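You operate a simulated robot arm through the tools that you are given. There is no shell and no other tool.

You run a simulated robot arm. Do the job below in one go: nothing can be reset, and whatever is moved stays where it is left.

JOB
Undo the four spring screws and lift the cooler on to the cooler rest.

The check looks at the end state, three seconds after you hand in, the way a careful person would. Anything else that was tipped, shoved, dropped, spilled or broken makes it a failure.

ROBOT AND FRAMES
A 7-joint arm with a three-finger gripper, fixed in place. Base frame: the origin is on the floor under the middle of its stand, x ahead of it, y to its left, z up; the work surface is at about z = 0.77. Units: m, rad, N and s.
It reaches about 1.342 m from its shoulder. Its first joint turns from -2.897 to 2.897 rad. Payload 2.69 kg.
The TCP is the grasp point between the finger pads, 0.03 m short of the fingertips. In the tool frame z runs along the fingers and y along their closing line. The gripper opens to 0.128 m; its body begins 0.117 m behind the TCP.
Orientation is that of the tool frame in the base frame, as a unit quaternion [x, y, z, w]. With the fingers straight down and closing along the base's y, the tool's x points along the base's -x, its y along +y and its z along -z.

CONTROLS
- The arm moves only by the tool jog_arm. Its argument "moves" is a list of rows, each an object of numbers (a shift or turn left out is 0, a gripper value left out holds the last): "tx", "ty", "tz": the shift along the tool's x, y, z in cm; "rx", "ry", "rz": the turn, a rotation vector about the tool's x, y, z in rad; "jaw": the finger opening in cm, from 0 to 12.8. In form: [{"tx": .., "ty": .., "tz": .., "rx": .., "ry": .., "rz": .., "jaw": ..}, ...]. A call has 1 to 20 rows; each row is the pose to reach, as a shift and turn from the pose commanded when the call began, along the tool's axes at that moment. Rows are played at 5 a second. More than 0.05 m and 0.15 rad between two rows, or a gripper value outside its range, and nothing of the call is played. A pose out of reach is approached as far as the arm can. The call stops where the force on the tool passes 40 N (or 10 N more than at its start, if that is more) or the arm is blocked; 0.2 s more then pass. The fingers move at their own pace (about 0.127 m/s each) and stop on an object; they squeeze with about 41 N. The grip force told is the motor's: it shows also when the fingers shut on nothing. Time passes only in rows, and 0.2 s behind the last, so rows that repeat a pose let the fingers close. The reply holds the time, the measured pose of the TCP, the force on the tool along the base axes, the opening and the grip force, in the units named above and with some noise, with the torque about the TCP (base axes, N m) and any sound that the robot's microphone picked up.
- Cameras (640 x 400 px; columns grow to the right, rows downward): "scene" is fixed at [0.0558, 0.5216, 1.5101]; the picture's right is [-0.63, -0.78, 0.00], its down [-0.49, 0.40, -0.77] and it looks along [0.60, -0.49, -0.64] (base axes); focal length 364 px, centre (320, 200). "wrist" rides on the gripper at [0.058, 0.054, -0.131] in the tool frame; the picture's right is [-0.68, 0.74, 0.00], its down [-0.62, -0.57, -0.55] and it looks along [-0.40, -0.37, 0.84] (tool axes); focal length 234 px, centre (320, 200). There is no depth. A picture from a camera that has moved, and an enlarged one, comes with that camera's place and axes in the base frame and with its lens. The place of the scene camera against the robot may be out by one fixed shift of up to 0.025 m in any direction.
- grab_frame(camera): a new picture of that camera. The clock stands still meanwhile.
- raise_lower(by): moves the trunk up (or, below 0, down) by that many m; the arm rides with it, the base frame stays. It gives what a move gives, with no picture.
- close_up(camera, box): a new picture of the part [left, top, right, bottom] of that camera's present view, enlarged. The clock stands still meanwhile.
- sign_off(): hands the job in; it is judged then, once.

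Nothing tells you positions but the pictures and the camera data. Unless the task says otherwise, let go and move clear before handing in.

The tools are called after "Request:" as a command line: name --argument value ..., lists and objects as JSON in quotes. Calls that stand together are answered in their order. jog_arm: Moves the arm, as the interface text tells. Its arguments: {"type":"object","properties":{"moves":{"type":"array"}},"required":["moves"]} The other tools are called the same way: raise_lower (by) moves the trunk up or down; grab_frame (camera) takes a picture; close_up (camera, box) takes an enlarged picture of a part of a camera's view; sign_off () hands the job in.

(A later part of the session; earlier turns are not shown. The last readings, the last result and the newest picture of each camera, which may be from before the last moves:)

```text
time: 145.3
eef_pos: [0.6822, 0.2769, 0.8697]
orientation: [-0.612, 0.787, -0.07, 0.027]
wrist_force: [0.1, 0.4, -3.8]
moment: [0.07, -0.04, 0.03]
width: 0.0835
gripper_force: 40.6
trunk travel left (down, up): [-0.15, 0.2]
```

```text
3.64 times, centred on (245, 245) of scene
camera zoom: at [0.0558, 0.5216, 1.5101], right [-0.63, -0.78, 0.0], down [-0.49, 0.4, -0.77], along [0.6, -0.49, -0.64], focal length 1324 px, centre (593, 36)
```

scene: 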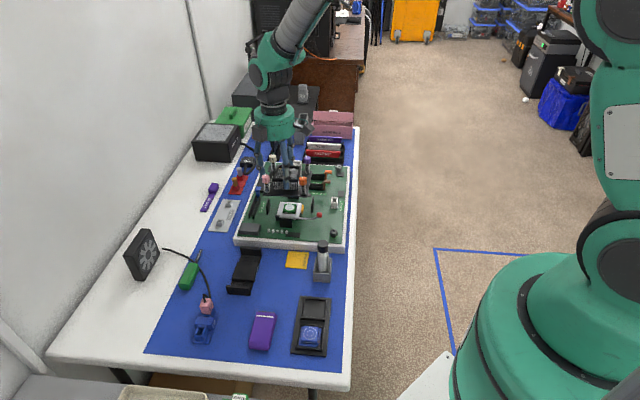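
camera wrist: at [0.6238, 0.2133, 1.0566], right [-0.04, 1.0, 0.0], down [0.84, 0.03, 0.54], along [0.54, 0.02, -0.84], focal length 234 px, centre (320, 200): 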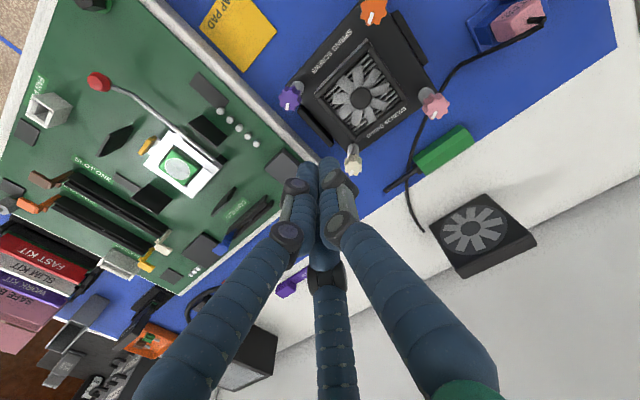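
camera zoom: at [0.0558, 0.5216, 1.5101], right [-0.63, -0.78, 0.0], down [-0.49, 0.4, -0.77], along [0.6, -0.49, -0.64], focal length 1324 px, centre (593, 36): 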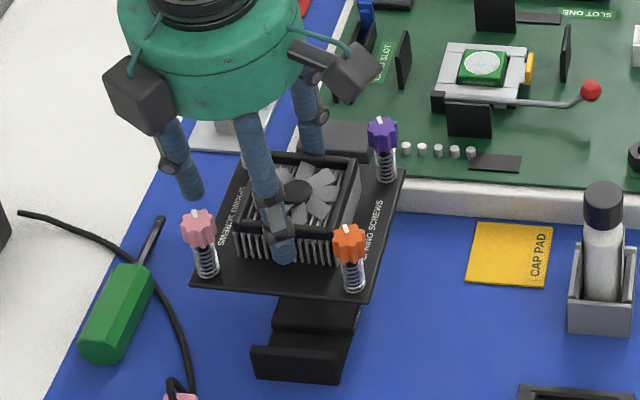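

Levelled. The pose fit gives the plate centre at 3.6 mm (+e) and -22.8 mm (v) from the TCP. I'll shift to put the plate centre on the slot centre and lower to about 1 cm above the walls, then verify against the wall edges.

Request:
jog_arm --moves '[{"tx": 0.09, "ty": 0.41, "tz": -0.05}, {"tx": 0.18, "ty": 0.82, "tz": -0.11}, {"tx": 0.12, "ty": 1.02, "tz": 1.3}, {"tx": 0.06, "ty": 1.22, "tz": 2.6}, {"tx": 0.02, "ty": 1.35, "tz": 3.52}, {"tx": 0.02, "ty": 1.35, "tz": 3.52}]'

Request:
close_up --camera "wrist" --box '[150, 20, 430, 260]'

Request:
close_up --camera "scene" --box '[205, 215, 285, 300]'

Request:
close_up --camera "wrist" --box '[210, 70, 280, 160]'

Request:
close_up --camera "wrist" --box '[365, 40, 415, 120]'

```text
time: 146.7
eef_pos: [0.6734, 0.2775, 0.8316]
orientation: [-0.613, 0.787, -0.07, 0.027]
wrist_force: [0.6, 0.4, -3.5]
moment: [0.04, -0.05, 0.01]
width: 0.0836
gripper_force: 40.6
trunk travel left (down, up): [-0.15, 0.2]
```

```text
1.67 times, centred on (290, 140) of wrist
camera zoom: at [0.5898, 0.2431, 0.9569], right [-0.54, 0.83, -0.14], down [0.63, 0.5, 0.6], along [0.56, 0.24, -0.79], focal length 390 px, centre (370, 300)
```

zoom: 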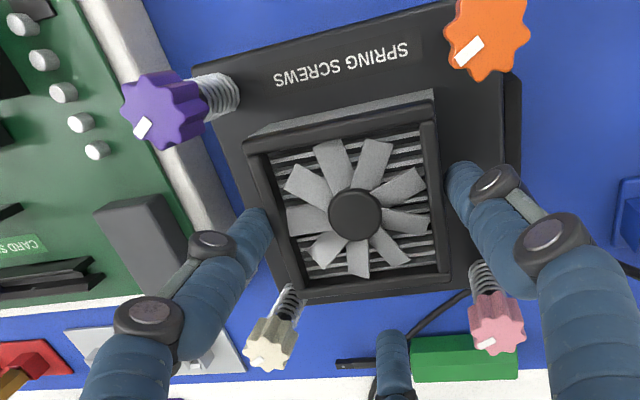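

```text
4.71 times, centred on (245, 258) of scene
camera zoom: at [0.0558, 0.5216, 1.5101], right [-0.63, -0.78, 0.0], down [-0.49, 0.4, -0.77], along [0.6, -0.49, -0.64], focal length 1714 px, centre (673, -71)
```

zoom: 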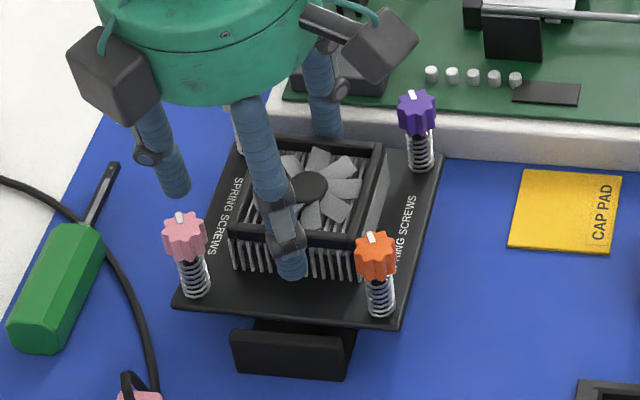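

```text
4.44 times, centred on (245, 115) of wrist
camera zoom: at [0.5898, 0.2431, 0.9569], right [-0.54, 0.83, -0.14], down [0.63, 0.5, 0.6], along [0.56, 0.24, -0.79], focal length 1041 px, centre (653, 578)
```

zoom: 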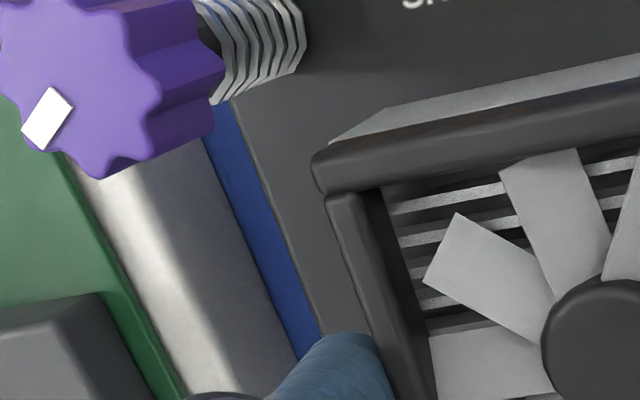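

```text
5.00 times, centred on (390, 80) of wrist
camera zoom: at [0.5898, 0.2431, 0.9569], right [-0.54, 0.83, -0.14], down [0.63, 0.5, 0.6], along [0.56, 0.24, -0.79], focal length 1171 px, centre (-30, 800)
```

zoom: 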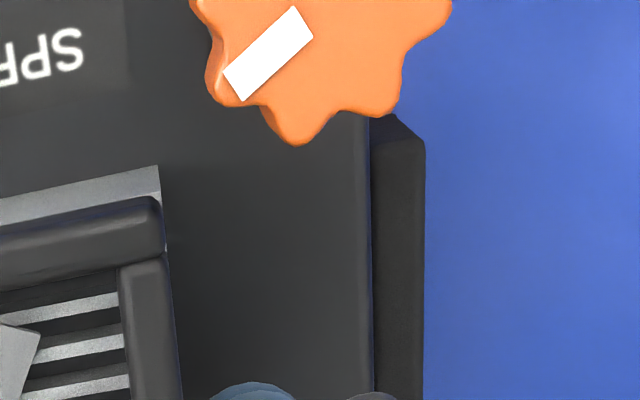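

Alignment checks out: the plate edge implies a centre at e=0.2843 against the slot's 0.2841, with yaw within about 0.4°. Lowering gently.

Request:
jog_arm --moves '[{"tx": -0.013, "ty": 0.043, "tz": 0.3}, {"tx": -0.026, "ty": 0.086, "tz": 0.59}, {"tx": -0.035, "ty": 0.115, "tz": 0.79}]'

Request:
jog_arm --moves '[{"tx": -0.009, "ty": 0.029, "tz": 0.2}, {"tx": -0.017, "ty": 0.058, "tz": 0.4}]'

```text
time: 147.5
eef_pos: [0.6736, 0.277, 0.8241]
orientation: [-0.613, 0.786, -0.071, 0.027]
wrist_force: [-0.1, 0.5, -3.1]
moment: [0.06, -0.04, 0.0]
width: 0.0834
gripper_force: 41.2
trunk travel left (down, up): [-0.15, 0.2]
```

```text
time: 148.1
eef_pos: [0.6719, 0.2771, 0.8207]
orientation: [-0.612, 0.787, -0.071, 0.026]
wrist_force: [-2.7, 3.3, 1.3]
moment: [-0.16, -0.02, -0.17]
width: 0.0832
gripper_force: 41.1
trunk travel left (down, up): [-0.15, 0.2]
```

Light contact on the inner corner of the +e wall, pushing about 45° toward -e, so it's close to dropping in. I'll shift 1 mm toward -e and continue.

Request:
jog_arm --moves '[{"tx": -0.051, "ty": 0.085}, {"tx": -0.06, "ty": 0.114, "tz": 0.2}]'

Request:
jog_arm --moves '[{"tx": -0.009, "ty": 0.029, "tz": 0.2}]'

```text
time: 148.7
eef_pos: [0.6745, 0.2773, 0.818]
orientation: [-0.612, 0.787, -0.07, 0.026]
wrist_force: [-1.1, 2.0, 0.0]
moment: [-0.26, -0.07, -0.07]
width: 0.083
gripper_force: 41.4
trunk travel left (down, up): [-0.15, 0.2]
```

```text
time: 149.1
eef_pos: [0.6733, 0.2781, 0.8174]
orientation: [-0.613, 0.786, -0.071, 0.026]
wrist_force: [-4.5, 3.9, 2.6]
moment: [-0.25, 0.08, -0.34]
width: 0.0825
gripper_force: 40.9
trunk travel left (down, up): [-0.15, 0.2]
```

Sliding in, with the wall still pushing toward -e. Another small shift and continue down.

Request:
jog_arm --moves '[{"tx": -0.036, "ty": 0.06}, {"tx": -0.045, "ty": 0.089, "tz": 0.2}, {"tx": -0.053, "ty": 0.118, "tz": 0.4}]'

Request:
close_up --camera "scene" --box '[205, 215, 285, 300]'

```text
time: 149.9
eef_pos: [0.6729, 0.2783, 0.8129]
orientation: [-0.612, 0.787, -0.07, 0.026]
wrist_force: [-1.9, 0.3, 8.4]
moment: [-0.97, -0.06, -0.2]
width: 0.0821
gripper_force: 41.1
trunk travel left (down, up): [-0.15, 0.2]
```

```text
4.71 times, centred on (245, 258) of scene
camera zoom: at [0.0558, 0.5216, 1.5101], right [-0.63, -0.78, 0.0], down [-0.49, 0.4, -0.77], along [0.6, -0.49, -0.64], focal length 1714 px, centre (673, -71)
```

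zoom: 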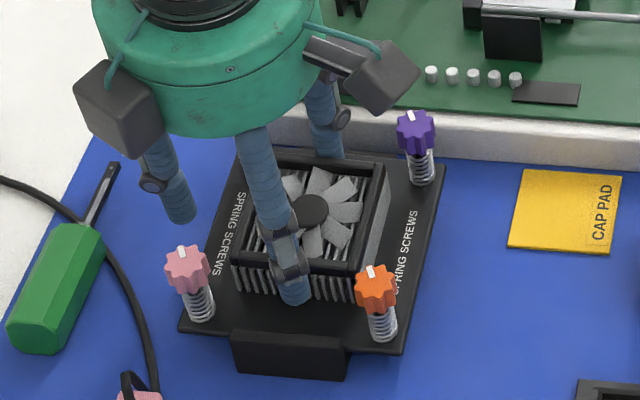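

The -e side is in, but the cooler has re-aligned itself to the (tilted) fingers, leaving the +e side high. I'll raise slightly, take the tilt out of the hand, and re-measure.

Request:
jog_arm --moves '[{"tx": 0.02, "ty": -0.07, "tz": -0.5}, {"tx": 0.06, "ty": -0.2, "tz": -1.4}, {"tx": 0.09, "ty": -0.29, "tz": -2.0}, {"tx": 0.09, "ty": -0.29, "tz": -2.0}]'

Request:
jog_arm --moves '[{"rx": -0.036, "ry": -0.011}, {"rx": -0.072, "ry": -0.022}, {"rx": -0.109, "ry": -0.033}, {"rx": -0.145, "ry": -0.044}, {"rx": -0.145, "ry": -0.044}]'

Request:
close_up --camera "wrist" --box '[150, 20, 430, 260]'

Request:
close_up --camera "scene" --box '[205, 215, 285, 300]'

```text
time: 150.9
eef_pos: [0.6737, 0.2776, 0.8326]
orientation: [-0.613, 0.787, -0.07, 0.026]
wrist_force: [-1.1, -0.4, -3.2]
moment: [0.08, -0.05, 0.01]
width: 0.0818
gripper_force: 41.1
trunk travel left (down, up): [-0.15, 0.2]
```

```text
time: 152.1
eef_pos: [0.673, 0.278, 0.8333]
orientation: [-0.614, 0.789, 0.0, -0.002]
wrist_force: [-0.3, -0.4, -3.1]
moment: [0.07, -0.06, -0.01]
width: 0.0819
gripper_force: 41.3
trunk travel left (down, up): [-0.15, 0.2]
```

```text
1.67 times, centred on (290, 140) of wrist
camera zoom: at [0.6058, 0.2343, 0.9638], right [-0.55, 0.84, 0.0], down [0.7, 0.46, 0.55], along [0.46, 0.3, -0.84], focal length 390 px, centre (370, 300)
```

zoom: 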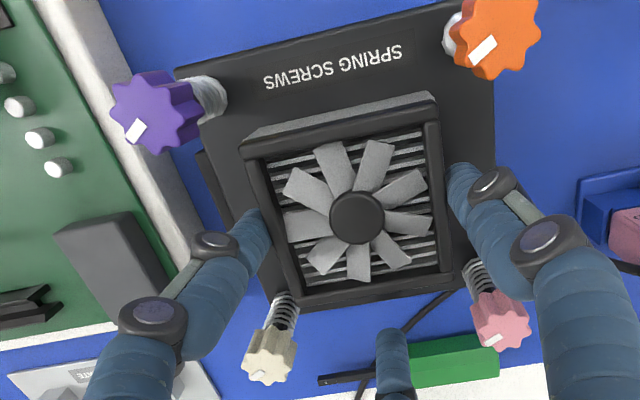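

```text
4.71 times, centred on (245, 258) of scene
camera zoom: at [0.0558, 0.5216, 1.5101], right [-0.63, -0.78, 0.0], down [-0.49, 0.4, -0.77], along [0.6, -0.49, -0.64], focal length 1714 px, centre (673, -71)
```

zoom: 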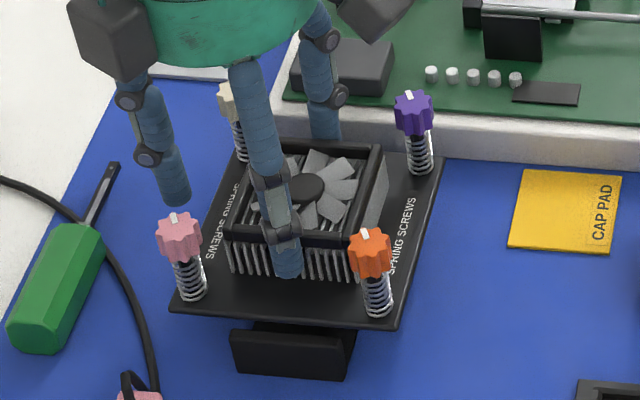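

Request:
close_up --camera "wrist" --box '[155, 20, 235, 80]'

Request:
close_up --camera "wrist" --box '[340, 10, 420, 70]'

Request:
close_up --camera "wrist" --box '[205, 140, 285, 200]'

Request:
close_up --camera "wrist" --box '[340, 125, 420, 185]'

```text
6.67 times, centred on (195, 50) of wrist
camera zoom: at [0.6058, 0.2343, 0.9638], right [-0.55, 0.84, 0.0], down [0.7, 0.46, 0.55], along [0.46, 0.3, -0.84], focal length 1561 px, centre (1153, 1200)
```

zoom: 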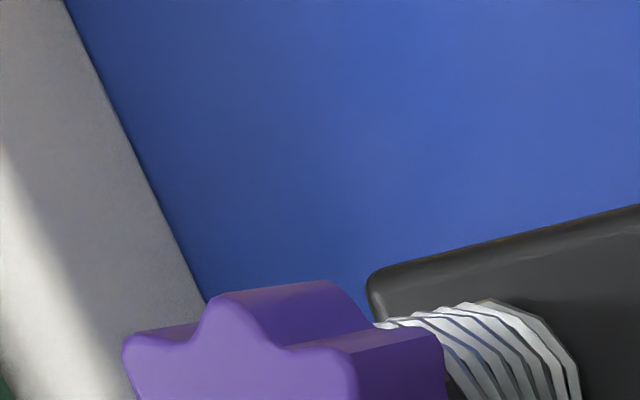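

```text
6.67 times, centred on (380, 40) of wrist
camera zoom: at [0.6058, 0.2343, 0.9638], right [-0.55, 0.84, 0.0], down [0.7, 0.46, 0.55], along [0.46, 0.3, -0.84], focal length 1561 px, centre (-80, 1267)
```

zoom: 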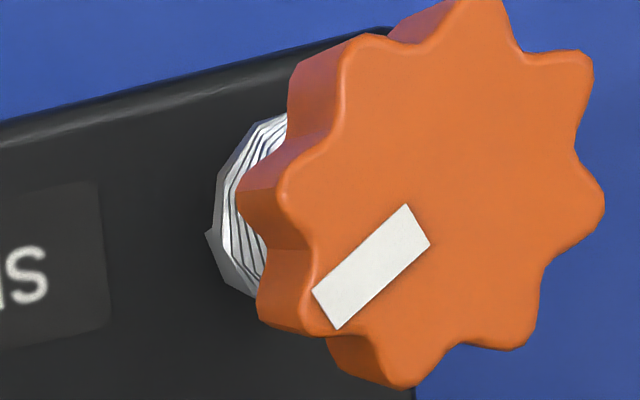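

```text
6.67 times, centred on (245, 170) of wrist
camera zoom: at [0.6058, 0.2343, 0.9638], right [-0.55, 0.84, 0.0], down [0.7, 0.46, 0.55], along [0.46, 0.3, -0.84], focal length 1561 px, centre (820, 400)
```

zoom: 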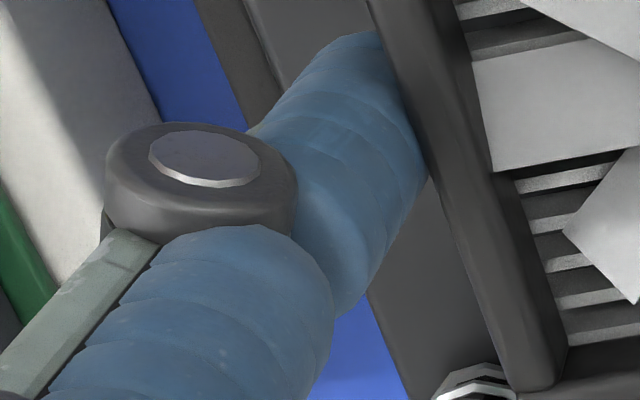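

```text
6.67 times, centred on (380, 155) of wrist
camera zoom: at [0.6058, 0.2343, 0.9638], right [-0.55, 0.84, 0.0], down [0.7, 0.46, 0.55], along [0.46, 0.3, -0.84], focal length 1561 px, centre (-80, 500)
```

zoom: 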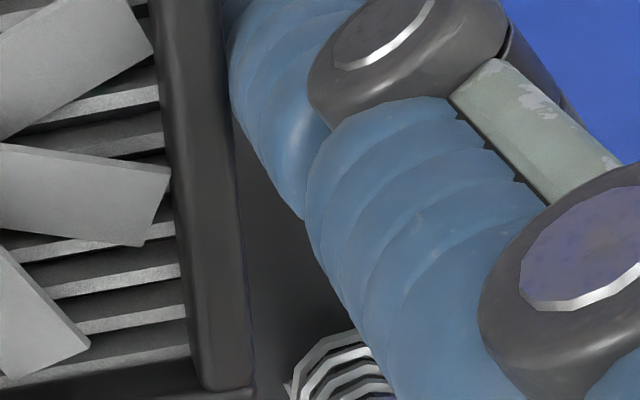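

Request:
close_up --camera "wrist" --box '[150, 60, 230, 120]'

Request:
close_up --camera "wrist" --box '[220, 205, 300, 265]'

Request:
close_up --camera "wrist" --box '[360, 185, 440, 245]'

Request:
close_up --camera "wrist" --box '[360, 40, 410, 120]'

Request:
close_up --camera "wrist" --box '[205, 70, 275, 160]'

```text
6.67 times, centred on (190, 90) of wrist
camera zoom: at [0.6058, 0.2343, 0.9638], right [-0.55, 0.84, 0.0], down [0.7, 0.46, 0.55], along [0.46, 0.3, -0.84], focal length 1561 px, centre (1187, 933)
```

zoom: 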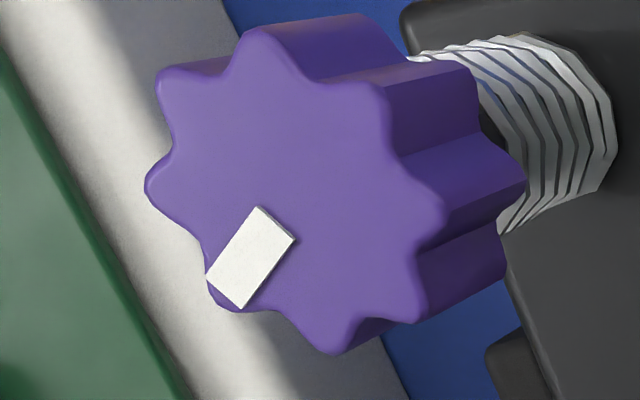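

```text
6.67 times, centred on (260, 235) of wrist
camera zoom: at [0.6058, 0.2343, 0.9638], right [-0.55, 0.84, 0.0], down [0.7, 0.46, 0.55], along [0.46, 0.3, -0.84], focal length 1561 px, centre (720, -33)
```

zoom: 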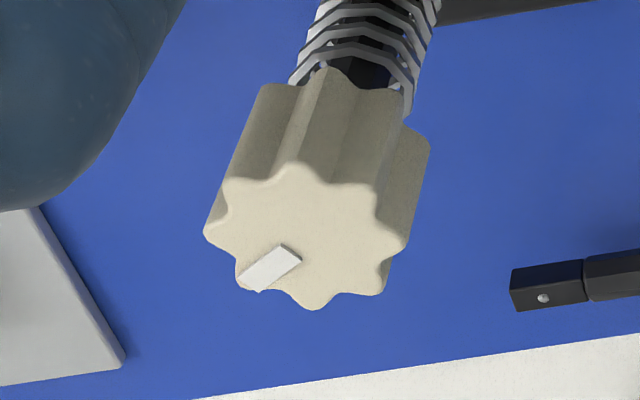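

```text
6.67 times, centred on (400, 215) of wrist
camera zoom: at [0.6058, 0.2343, 0.9638], right [-0.55, 0.84, 0.0], down [0.7, 0.46, 0.55], along [0.46, 0.3, -0.84], focal length 1561 px, centre (-213, 100)
```

zoom: 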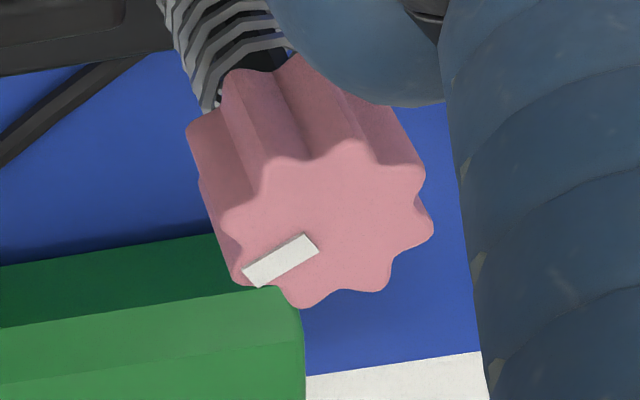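

```text
5.00 times, centred on (385, 80) of wrist
camera zoom: at [0.6058, 0.2343, 0.9638], right [-0.55, 0.84, 0.0], down [0.7, 0.46, 0.55], along [0.46, 0.3, -0.84], focal length 1171 px, centre (-5, 800)
```

zoom: 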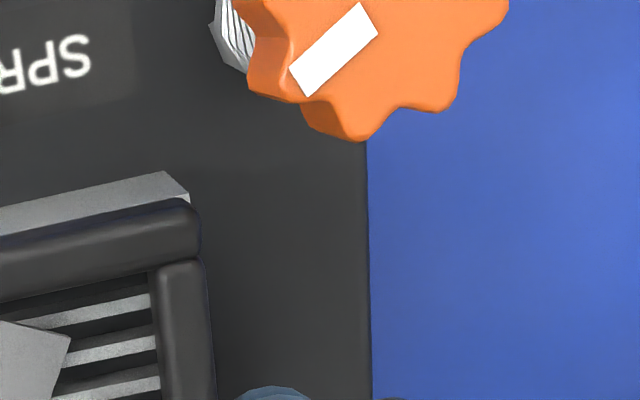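

```text
4.44 times, centred on (240, 115) of wrist
camera zoom: at [0.6058, 0.2343, 0.9638], right [-0.55, 0.84, 0.0], down [0.7, 0.46, 0.55], along [0.46, 0.3, -0.84], focal length 1041 px, centre (676, 578)
```

zoom: 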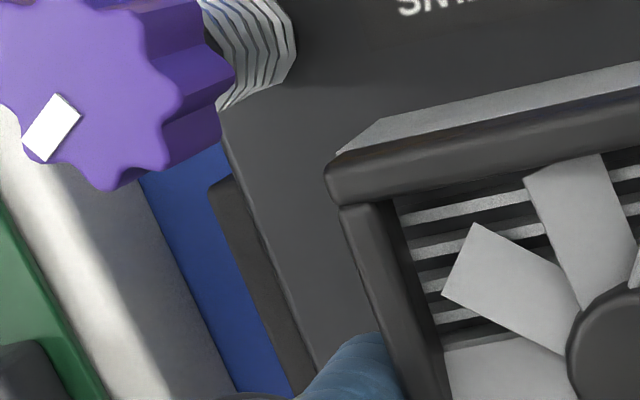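

The cooler is now level in the grip (roll 0.15°, pitch 0.4°) with the hand vertical, but its plate centre is about 5 mm to the -e side. I'll shift +5.5 mm, trim yaw, and lower to about 3 mm above the walls, where both wall edges can be compared directly.

Request:
jog_arm --moves '[{"tx": 0.14, "ty": -0.24, "rz": -0.003}, {"tx": 0.282, "ty": -0.472, "rz": -0.006}, {"tx": 0.282, "ty": -0.472, "tz": 0.6, "rz": -0.006}, {"tx": 0.282, "ty": -0.472, "tz": 1.2, "rz": -0.006}, {"tx": 0.282, "ty": -0.472, "tz": 1.65, "rz": -0.006}, {"tx": 0.282, "ty": -0.472, "tz": 1.65, "rz": -0.006}]'

Request:
close_up --camera "wrist" --box '[205, 80, 265, 155]'

Request:
close_up --camera "wrist" --box '[370, 50, 420, 120]'

Request:
close_up --camera "scene" --box '[224, 272, 264, 298]'

```text
time: 153.5
eef_pos: [0.6762, 0.2752, 0.8177]
orientation: [-0.616, 0.787, 0.0, 0.001]
wrist_force: [-11.2, 7.1, 18.0]
moment: [-0.4, -0.6, -0.05]
width: 0.0823
gripper_force: 41.3
trunk travel left (down, up): [-0.15, 0.2]
```

```text
5.33 times, centred on (235, 118) of wrist
camera zoom: at [0.609, 0.2308, 0.9486], right [-0.55, 0.83, 0.0], down [0.7, 0.46, 0.55], along [0.46, 0.3, -0.84], focal length 1249 px, centre (773, 640)
```

zoom: 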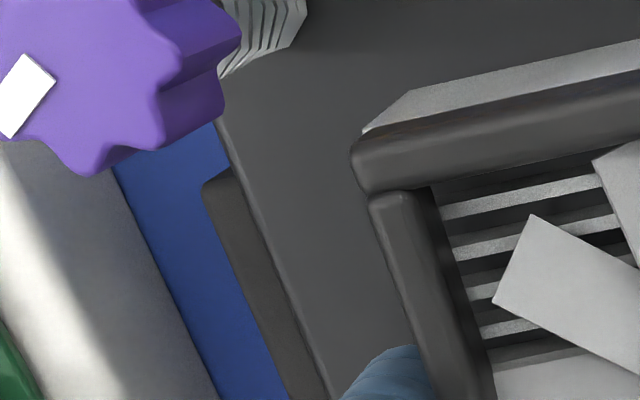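

```text
5.71 times, centred on (395, 85) of wrist
camera zoom: at [0.609, 0.2308, 0.9486], right [-0.55, 0.83, 0.0], down [0.7, 0.46, 0.55], along [0.46, 0.3, -0.84], focal length 1338 px, centre (-109, 857)
```

zoom: 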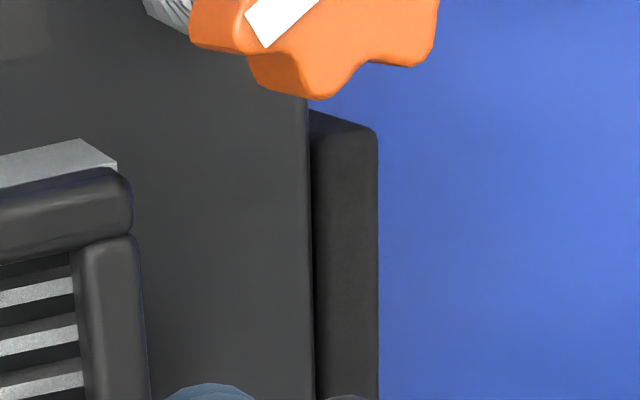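

```text
15.38 times, centred on (244, 285) of scene
camera zoom: at [0.0558, 0.5216, 1.5101], right [-0.63, -0.78, 0.0], down [-0.49, 0.4, -0.77], along [0.6, -0.49, -0.64], focal length 5603 px, centre (1489, -1108)
```

zoom: 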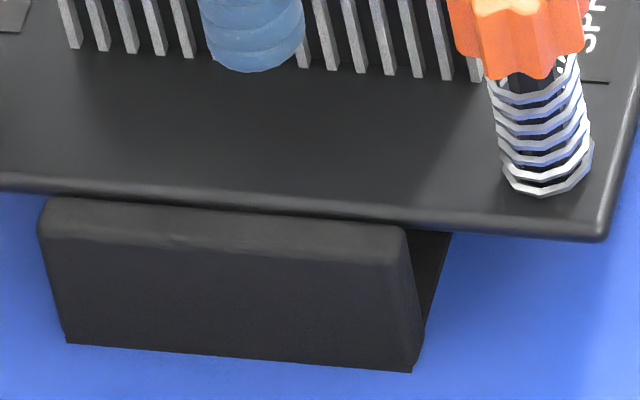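

Contact again at the +e wall's inner corner, with a strong push toward -e, and a gap now visible on the -e side. The fit is tight (about ±0.9 mm). I'll unload slightly and creep toward -e in small steps.

Request:
jog_arm --moves '[{"tz": -0.12}, {"tz": -0.12, "tx": -0.026, "ty": 0.043}]'

Request:
jog_arm --moves '[{"tx": -0.026, "ty": 0.043}]'

Request:
jog_arm --moves '[{"tx": -0.026, "ty": 0.043}]'

```text
time: 154.1
eef_pos: [0.6757, 0.2742, 0.8169]
orientation: [-0.617, 0.787, 0.0, 0.0]
wrist_force: [-2.8, 6.6, 7.1]
moment: [-0.1, -0.54, 0.22]
width: 0.0825
gripper_force: 41.7
trunk travel left (down, up): [-0.15, 0.2]
```

```text
time: 154.5
eef_pos: [0.6768, 0.2744, 0.8177]
orientation: [-0.616, 0.788, 0.0, 0.0]
wrist_force: [2.1, -0.3, 6.9]
moment: [-0.43, -0.66, 0.0]
width: 0.0825
gripper_force: 40.9
trunk travel left (down, up): [-0.15, 0.2]
```

```text
time: 154.9
eef_pos: [0.6767, 0.2745, 0.8186]
orientation: [-0.617, 0.787, -0.001, 0.0]
wrist_force: [7.8, -9.8, 4.3]
moment: [-0.72, -0.76, 0.18]
width: 0.0822
gripper_force: 41.0
trunk travel left (down, up): [-0.15, 0.2]
```

The side force flips sign within 1.5 mm, so the plate is in the mouth of the slot with almost no free play, which suggests a small yaw mismatch. I'll centre it and try tiny yaw adjustments while watching the vertical force.

Request:
jog_arm --moves '[{"tx": 0.026, "ty": -0.043}, {"tx": 0.016, "ty": -0.026, "rz": -0.009}]'

Request:
jog_arm --moves '[{"tx": -0.01, "ty": 0.017, "rz": -0.009}]'

```text
time: 155.5
eef_pos: [0.6767, 0.2753, 0.817]
orientation: [-0.62, 0.785, -0.001, 0.0]
wrist_force: [6.1, -6.1, 5.3]
moment: [-0.43, -0.63, -0.64]
width: 0.0822
gripper_force: 41.1
trunk travel left (down, up): [-0.15, 0.2]
```

```text
time: 155.9
eef_pos: [0.6776, 0.2753, 0.8173]
orientation: [-0.623, 0.782, -0.001, 0.0]
wrist_force: [8.9, -4.3, 0.7]
moment: [-0.47, -0.66, -0.65]
width: 0.0822
gripper_force: 40.8
trunk travel left (down, up): [-0.15, 0.2]
```

Yaw torque rises immediately, so the plate's edges are already captured between the walls. I'll undo that yaw, neutralise the side force, and look.

Request:
jog_arm --moves '[{"rz": 0.009}, {"rz": 0.018, "tx": 0.03, "ty": -0.05}]'

Request:
close_up --camera "scene" --box '[205, 215, 285, 300]'

Request:
close_up --camera "scene" --box '[224, 272, 264, 298]'

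Request:
close_up --camera "wrist" --box '[205, 80, 265, 155]'

Request:
close_up --camera "wrist" --box '[370, 50, 420, 120]'

```text
time: 156.5
eef_pos: [0.6772, 0.2749, 0.8176]
orientation: [-0.617, 0.787, 0.0, -0.001]
wrist_force: [4.9, -6.3, 1.3]
moment: [-0.43, -0.72, 1.12]
width: 0.0823
gripper_force: 41.0
trunk travel left (down, up): [-0.15, 0.2]
```

```text
4.71 times, centred on (245, 258) of scene
camera zoom: at [0.0558, 0.5216, 1.5101], right [-0.63, -0.78, 0.0], down [-0.49, 0.4, -0.77], along [0.6, -0.49, -0.64], focal length 1714 px, centre (673, -71)
```

zoom: 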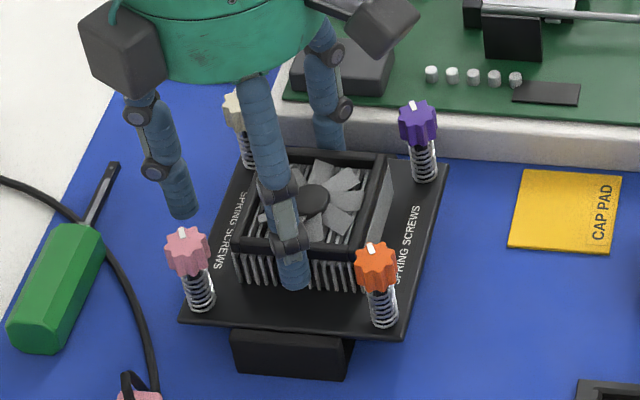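

```text
15.38 times, centred on (244, 285) of scene
camera zoom: at [0.0558, 0.5216, 1.5101], right [-0.63, -0.78, 0.0], down [-0.49, 0.4, -0.77], along [0.6, -0.49, -0.64], focal length 5603 px, centre (1489, -1108)
```

zoom: 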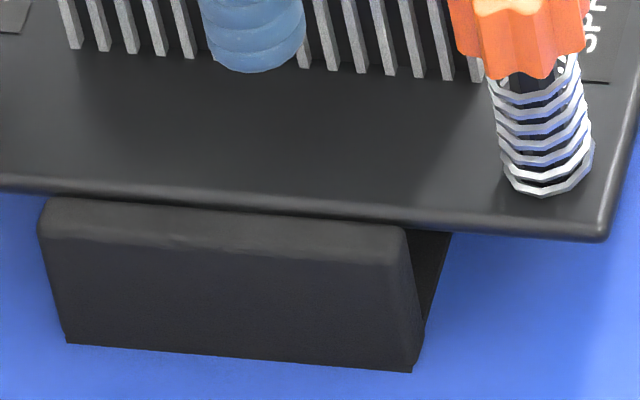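

```text
5.33 times, centred on (235, 118) of wrist
camera zoom: at [0.6092, 0.2309, 0.9488], right [-0.55, 0.83, 0.0], down [0.7, 0.46, 0.55], along [0.46, 0.3, -0.84], focal length 1249 px, centre (773, 640)
```

zoom: 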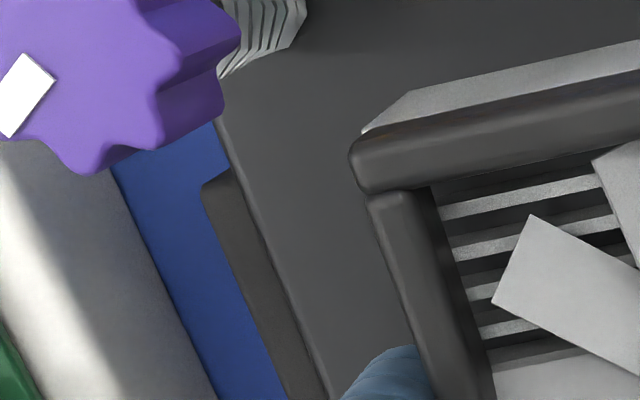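

```text
5.71 times, centred on (395, 85) of wrist
camera zoom: at [0.6092, 0.2309, 0.9488], right [-0.55, 0.83, 0.0], down [0.7, 0.46, 0.55], along [0.46, 0.3, -0.84], focal length 1338 px, centre (-109, 857)
```

zoom: 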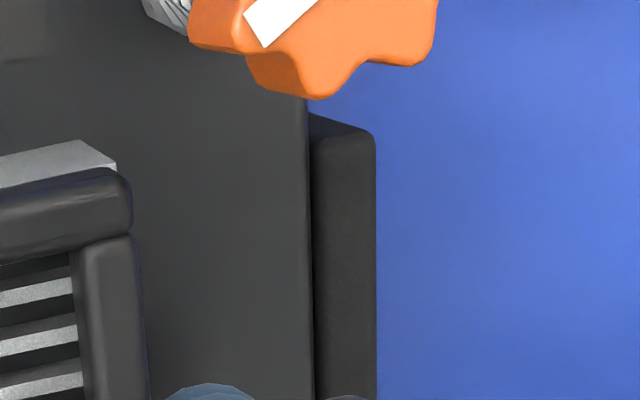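

The -e edge is inside and the +e edge is riding on its wall, so the cooler has rolled slightly (-e down). I'll roll the hand a little the other way, pivoting about the -e edge, to bring the +e edge down into the slot.

Request:
jog_arm --moves '[{"rx": -0.009, "ry": -0.005, "tx": 0.022, "ty": -0.037}, {"rx": -0.017, "ry": -0.01, "tx": 0.045, "ty": -0.075}]'

Request:
jog_arm --moves '[{"rx": -0.009, "ry": -0.005, "tx": 0.022, "ty": -0.037}, {"rx": -0.017, "ry": -0.01, "tx": 0.045, "ty": -0.075, "tz": 0.1}]'

```text
time: 157.1
eef_pos: [0.6768, 0.2755, 0.8181]
orientation: [-0.616, 0.788, 0.009, -0.002]
wrist_force: [0.8, -5.0, 9.4]
moment: [-1.17, -0.34, -0.14]
width: 0.0824
gripper_force: 40.6
trunk travel left (down, up): [-0.15, 0.2]
```

```text
time: 157.7
eef_pos: [0.6771, 0.2738, 0.8178]
orientation: [-0.616, 0.787, 0.019, -0.002]
wrist_force: [-4.6, -1.8, 24.5]
moment: [-1.47, -0.13, -0.06]
width: 0.0828
gripper_force: 41.1
trunk travel left (down, up): [-0.15, 0.2]
```

Request:
jog_arm --moves '[{"tz": -0.4}, {"tz": -0.8}, {"tz": -0.8, "rx": 0.017, "ry": 0.01, "tx": -0.045, "ty": 0.075}, {"tz": -0.8, "rx": 0.034, "ry": 0.02, "tx": -0.09, "ty": 0.15}, {"tz": -0.8, "rx": 0.034, "ry": 0.02, "tx": -0.09, "ty": 0.15}]'

Request:
close_up --camera "wrist" --box '[150, 60, 230, 120]'

Request:
close_up --camera "wrist" --box '[360, 10, 440, 70]'

Request:
close_up --camera "wrist" --box '[220, 205, 300, 265]'

Request:
close_up --camera "wrist" --box '[360, 185, 440, 245]'

Request:
close_up --camera "wrist" --box '[180, 20, 430, 220]'

```text
time: 158.9
eef_pos: [0.6761, 0.2743, 0.8247]
orientation: [-0.616, 0.787, 0.0, 0.0]
wrist_force: [-0.4, 0.1, -3.8]
moment: [0.07, -0.1, -0.02]
width: 0.0826
gripper_force: 41.1
trunk travel left (down, up): [-0.15, 0.2]
```

```text
6.67 times, centred on (190, 90) of wrist
camera zoom: at [0.6094, 0.2308, 0.9555], right [-0.55, 0.83, 0.0], down [0.7, 0.46, 0.55], along [0.46, 0.3, -0.84], focal length 1561 px, centre (1187, 933)
```

zoom: 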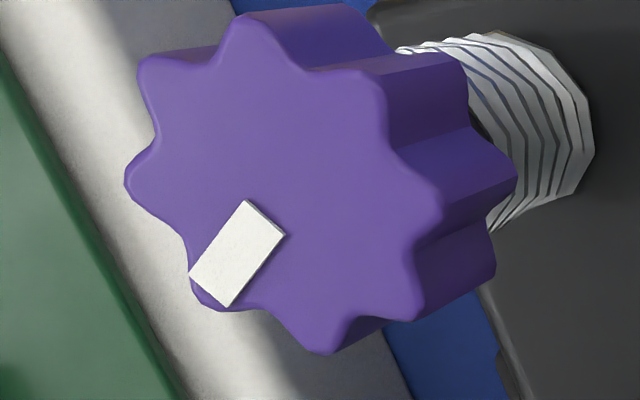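

```text
6.67 times, centred on (400, 40) of wrist
camera zoom: at [0.6094, 0.2308, 0.9555], right [-0.55, 0.83, 0.0], down [0.7, 0.46, 0.55], along [0.46, 0.3, -0.84], focal length 1561 px, centre (-213, 1267)
```

zoom: 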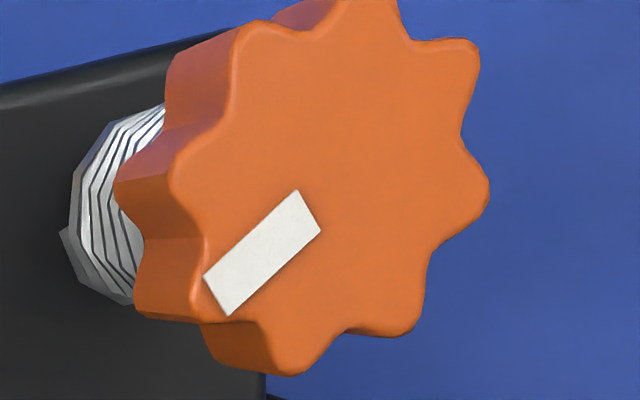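

```text
6.67 times, centred on (260, 235) of wrist
camera zoom: at [0.6094, 0.2308, 0.9555], right [-0.55, 0.83, 0.0], down [0.7, 0.46, 0.55], along [0.46, 0.3, -0.84], focal length 1561 px, centre (720, -33)
```

zoom: 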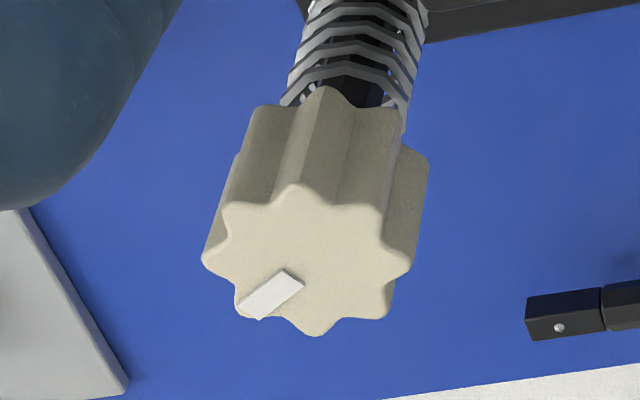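

```text
6.67 times, centred on (400, 215) of wrist
camera zoom: at [0.6094, 0.2308, 0.9555], right [-0.55, 0.83, 0.0], down [0.7, 0.46, 0.55], along [0.46, 0.3, -0.84], focal length 1561 px, centre (-213, 100)
```

zoom: 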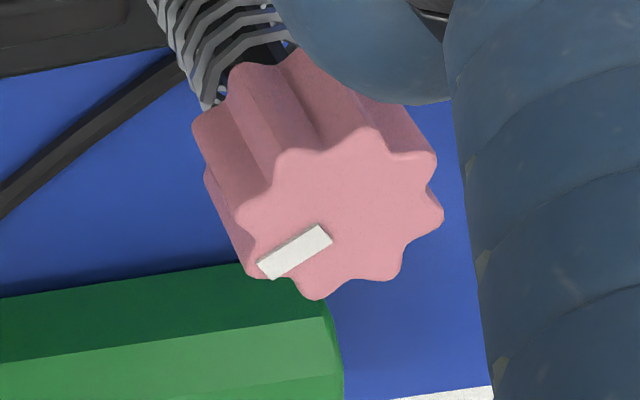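

```text
2.00 times, centred on (305, 120) of wrist
camera zoom: at [0.6094, 0.2308, 0.9555], right [-0.55, 0.83, 0.0], down [0.7, 0.46, 0.55], along [0.46, 0.3, -0.84], focal length 468 px, centre (350, 360)
```

zoom: 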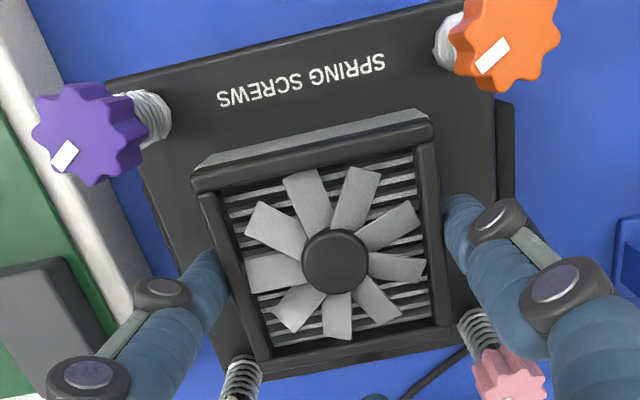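

The contact rolled the cooler 3.2° in the grip. I'll compensate with the hand tilt, trim yaw and position, then compare wall overhangs on both sides once it's level again.

Request:
jog_arm --moves '[{"rx": -0.024, "ry": -0.0145, "rz": -0.004, "tx": 0.05, "ty": -0.086}, {"rx": -0.048, "ry": -0.029, "rz": -0.009, "tx": 0.102, "ty": -0.172}, {"rx": -0.048, "ry": -0.029, "rz": -0.009, "tx": 0.102, "ty": -0.172}]'

Request:
close_up --camera "wrist" --box '[205, 80, 265, 155]'

Request:
close_up --camera "wrist" --box '[370, 50, 420, 120]'

Request:
close_up --camera "scene" --box '[205, 215, 285, 300]'

```text
time: 159.7
eef_pos: [0.6778, 0.2733, 0.8248]
orientation: [-0.62, 0.784, 0.028, -0.005]
wrist_force: [-0.2, 0.1, -3.2]
moment: [0.06, -0.03, 0.01]
width: 0.0824
gripper_force: 41.4
trunk travel left (down, up): [-0.15, 0.2]
```

```text
5.33 times, centred on (235, 118) of wrist
camera zoom: at [0.6168, 0.2234, 0.9563], right [-0.56, 0.83, 0.05], down [0.71, 0.45, 0.54], along [0.42, 0.34, -0.84], focal length 1249 px, centre (773, 640)
```

zoom: 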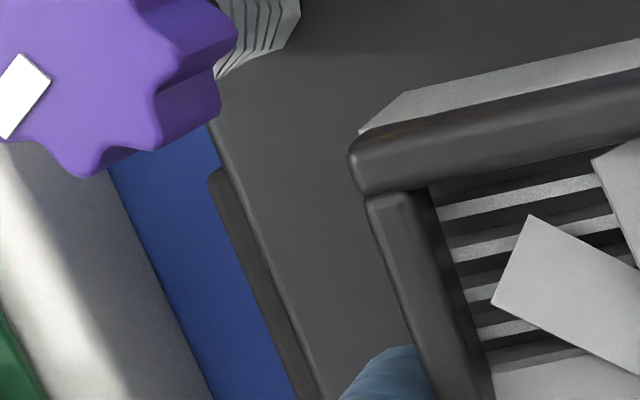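

```text
5.71 times, centred on (395, 85) of wrist
camera zoom: at [0.6168, 0.2234, 0.9563], right [-0.56, 0.83, 0.05], down [0.71, 0.45, 0.54], along [0.42, 0.34, -0.84], focal length 1338 px, centre (-109, 857)
```

zoom: 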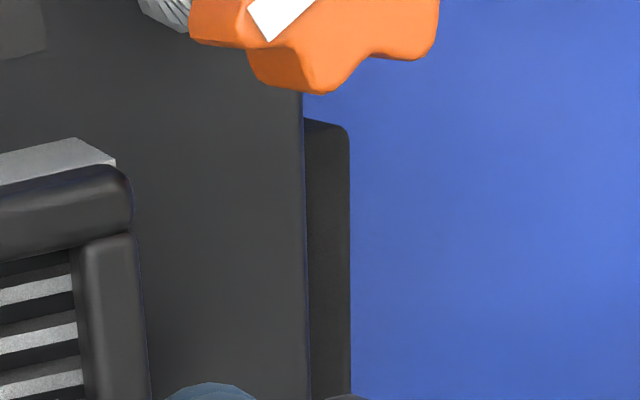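

```text
4.71 times, centred on (245, 258) of scene
camera zoom: at [0.0558, 0.5216, 1.5101], right [-0.63, -0.78, 0.0], down [-0.49, 0.4, -0.77], along [0.6, -0.49, -0.64], focal length 1714 px, centre (673, -71)
```

zoom: 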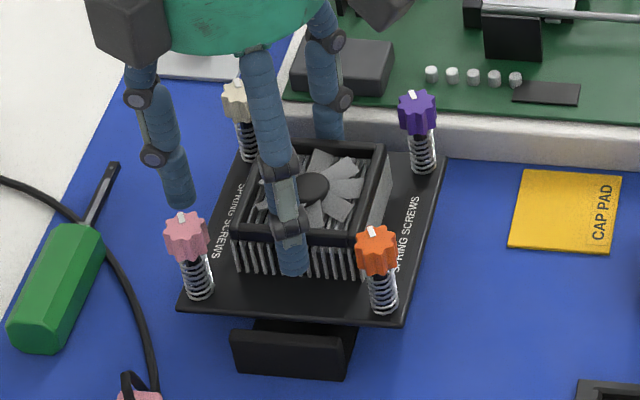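

By the wall overhangs I'm about 0.6 mm too far +e, and earlier contact suggests a bit more. I'll shift -1.4 mm and lower in 1–1.5 mm steps, reading the force each time.

Request:
jog_arm --moves '[{"tx": -0.04, "ty": 0.065}, {"tx": -0.072, "ty": 0.12}, {"tx": -0.072, "ty": 0.12, "tz": 0.15}, {"tx": -0.072, "ty": 0.12, "tz": 0.3}]'

Request:
jog_arm --moves '[{"tz": 0.12}]'

Request:
jog_arm --moves '[{"tz": 0.12}]'

```text
time: 160.7
eef_pos: [0.6767, 0.2738, 0.8205]
orientation: [-0.62, 0.784, 0.028, -0.003]
wrist_force: [-0.7, -0.2, -3.3]
moment: [0.09, -0.08, 0.03]
width: 0.0826
gripper_force: 40.7
trunk travel left (down, up): [-0.15, 0.2]
```

```text
time: 161.1
eef_pos: [0.6765, 0.2749, 0.8192]
orientation: [-0.62, 0.784, 0.028, -0.004]
wrist_force: [-0.3, 1.0, -4.6]
moment: [0.08, -0.02, 0.0]
width: 0.0826
gripper_force: 40.9
trunk travel left (down, up): [-0.15, 0.2]
```

```text
time: 161.5
eef_pos: [0.6762, 0.275, 0.8193]
orientation: [-0.62, 0.784, 0.028, -0.004]
wrist_force: [0.0, -0.3, -3.7]
moment: [0.11, -0.11, 0.01]
width: 0.0824
gripper_force: 41.1
trunk travel left (down, up): [-0.15, 0.2]
```

Request:
jog_arm --moves '[{"tz": 0.12}]'

Request:
jog_arm --moves '[{"tz": 0.12}]'

Request:
jog_arm --moves '[{"tz": 0.12}]'

```text
time: 161.9
eef_pos: [0.6764, 0.2743, 0.8184]
orientation: [-0.619, 0.785, 0.027, -0.003]
wrist_force: [-0.4, 0.2, 1.5]
moment: [0.25, 0.19, 0.09]
width: 0.0823
gripper_force: 41.1
trunk travel left (down, up): [-0.15, 0.2]
```

```text
time: 162.3
eef_pos: [0.6768, 0.2753, 0.8163]
orientation: [-0.62, 0.784, 0.027, -0.003]
wrist_force: [0.3, -4.1, 4.5]
moment: [0.25, 0.24, 0.18]
width: 0.0821
gripper_force: 41.2
trunk travel left (down, up): [-0.15, 0.2]
```

```text
time: 162.7
eef_pos: [0.6776, 0.2746, 0.8158]
orientation: [-0.62, 0.784, 0.027, -0.003]
wrist_force: [4.2, -7.5, 6.0]
moment: [0.05, 0.36, 0.29]
width: 0.0819
gripper_force: 40.9
trunk travel left (down, up): [-0.15, 0.2]
```

Now a light push from the -e wall's corner (about 45°). Shift +0.6 mm and continue down.

Request:
jog_arm --moves '[{"tx": 0.031, "ty": -0.052}]'

Request:
jog_arm --moves '[{"tz": 0.12}]'

Request:
jog_arm --moves '[{"tz": 0.12}]'

```text
time: 163.1
eef_pos: [0.6765, 0.274, 0.8161]
orientation: [-0.62, 0.784, 0.027, -0.003]
wrist_force: [4.1, -2.3, 5.2]
moment: [0.3, 0.2, 0.07]
width: 0.0819
gripper_force: 41.0
trunk travel left (down, up): [-0.15, 0.2]
```

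```text
time: 163.5
eef_pos: [0.6767, 0.2737, 0.8144]
orientation: [-0.62, 0.784, 0.027, -0.004]
wrist_force: [4.6, -3.1, 9.4]
moment: [0.28, 0.5, 0.07]
width: 0.0821
gripper_force: 41.0
trunk travel left (down, up): [-0.15, 0.2]
```

```text
time: 163.9
eef_pos: [0.6767, 0.274, 0.8132]
orientation: [-0.62, 0.784, 0.027, -0.003]
wrist_force: [5.6, -3.8, 12.5]
moment: [0.21, 0.67, 0.08]
width: 0.082
gripper_force: 40.9
trunk travel left (down, up): [-0.15, 0.2]
```

Request:
jog_arm --moves '[{"tx": 0.031, "ty": -0.052, "tz": -0.05}]'

Request:
close_up --camera "scene" --box '[205, 215, 285, 300]'

Request:
close_up --camera "wrist" --box '[180, 20, 430, 220]'

Request:
close_up --camera "scene" --box '[224, 272, 264, 298]'

```text
time: 164.3
eef_pos: [0.6782, 0.2734, 0.8135]
orientation: [-0.62, 0.784, 0.026, -0.003]
wrist_force: [5.8, 0.3, 8.7]
moment: [0.52, 0.45, -0.18]
width: 0.0817
gripper_force: 41.0
trunk travel left (down, up): [-0.15, 0.2]
```

```text
4.71 times, centred on (245, 258) of scene
camera zoom: at [0.0558, 0.5216, 1.5101], right [-0.63, -0.78, 0.0], down [-0.49, 0.4, -0.77], along [0.6, -0.49, -0.64], focal length 1714 px, centre (673, -71)
```

zoom: 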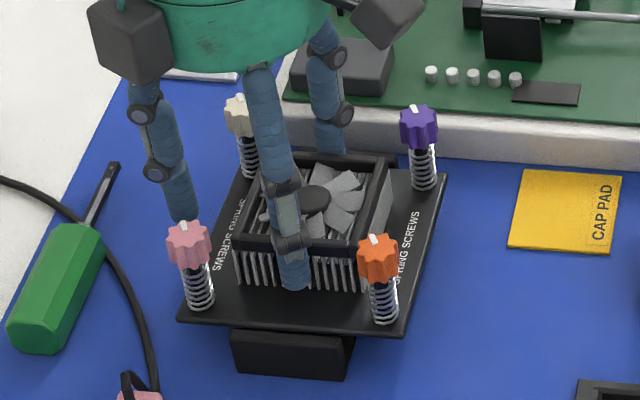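

```text
2.00 times, centred on (305, 120) of wrist
camera zoom: at [0.616, 0.2242, 0.9458], right [-0.56, 0.83, 0.05], down [0.71, 0.45, 0.54], along [0.42, 0.34, -0.84], focal length 468 px, centre (350, 360)
```

zoom: 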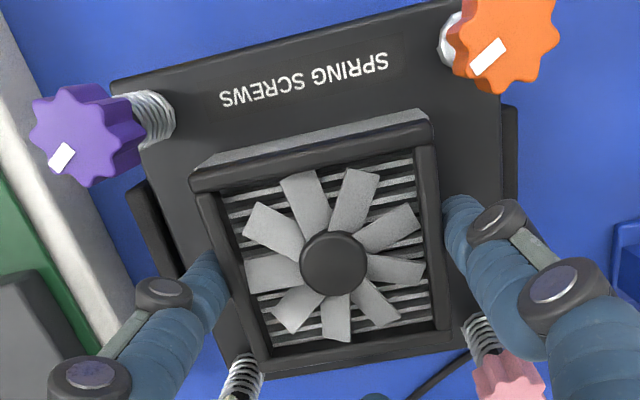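

```text
15.38 times, centred on (244, 285) of scene
camera zoom: at [0.0558, 0.5216, 1.5101], right [-0.63, -0.78, 0.0], down [-0.49, 0.4, -0.77], along [0.6, -0.49, -0.64], focal length 5603 px, centre (1489, -1108)
```

zoom: 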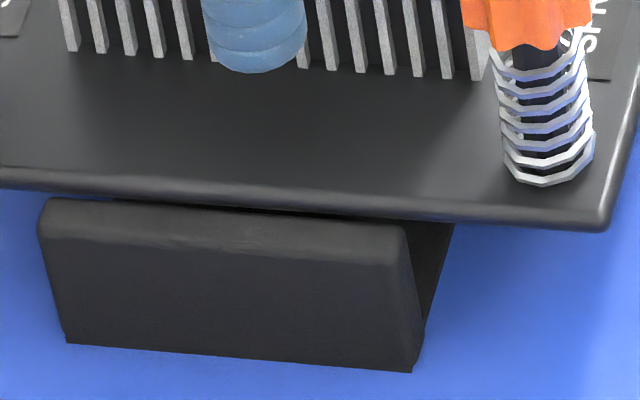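

Now the +e edge is inside (its wall's inner face is visible) and the -e edge rests on its wall's inner corner. I'll rotate the hand back toward vertical with a small +e shift so the -e edge comes down inside its wall.

Request:
jog_arm --moves '[{"rx": 0.016, "ry": 0.01, "tx": -0.015, "ty": 0.025}, {"rx": 0.032, "ry": 0.019, "tx": -0.03, "ty": 0.05}]'

Request:
close_up --camera "scene" --box '[224, 272, 264, 298]'

```text
time: 164.9
eef_pos: [0.6767, 0.275, 0.8144]
orientation: [-0.62, 0.785, 0.009, -0.001]
wrist_force: [-0.7, 10.3, 17.5]
moment: [0.97, 1.23, -0.3]
width: 0.0821
gripper_force: 41.0
trunk travel left (down, up): [-0.15, 0.2]
```

```text
15.38 times, centred on (244, 285) of scene
camera zoom: at [0.0558, 0.5216, 1.5101], right [-0.63, -0.78, 0.0], down [-0.49, 0.4, -0.77], along [0.6, -0.49, -0.64], focal length 5603 px, centre (1489, -1108)
```

zoom: 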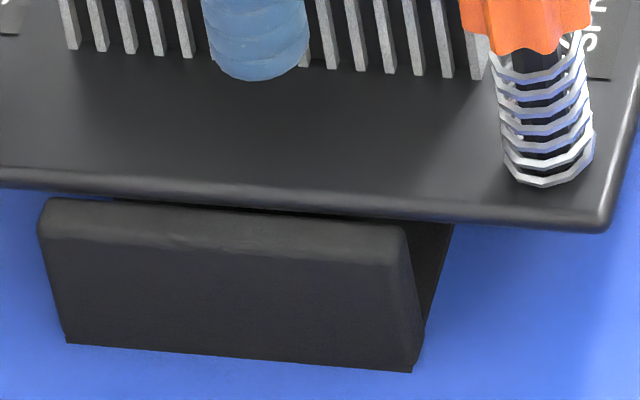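

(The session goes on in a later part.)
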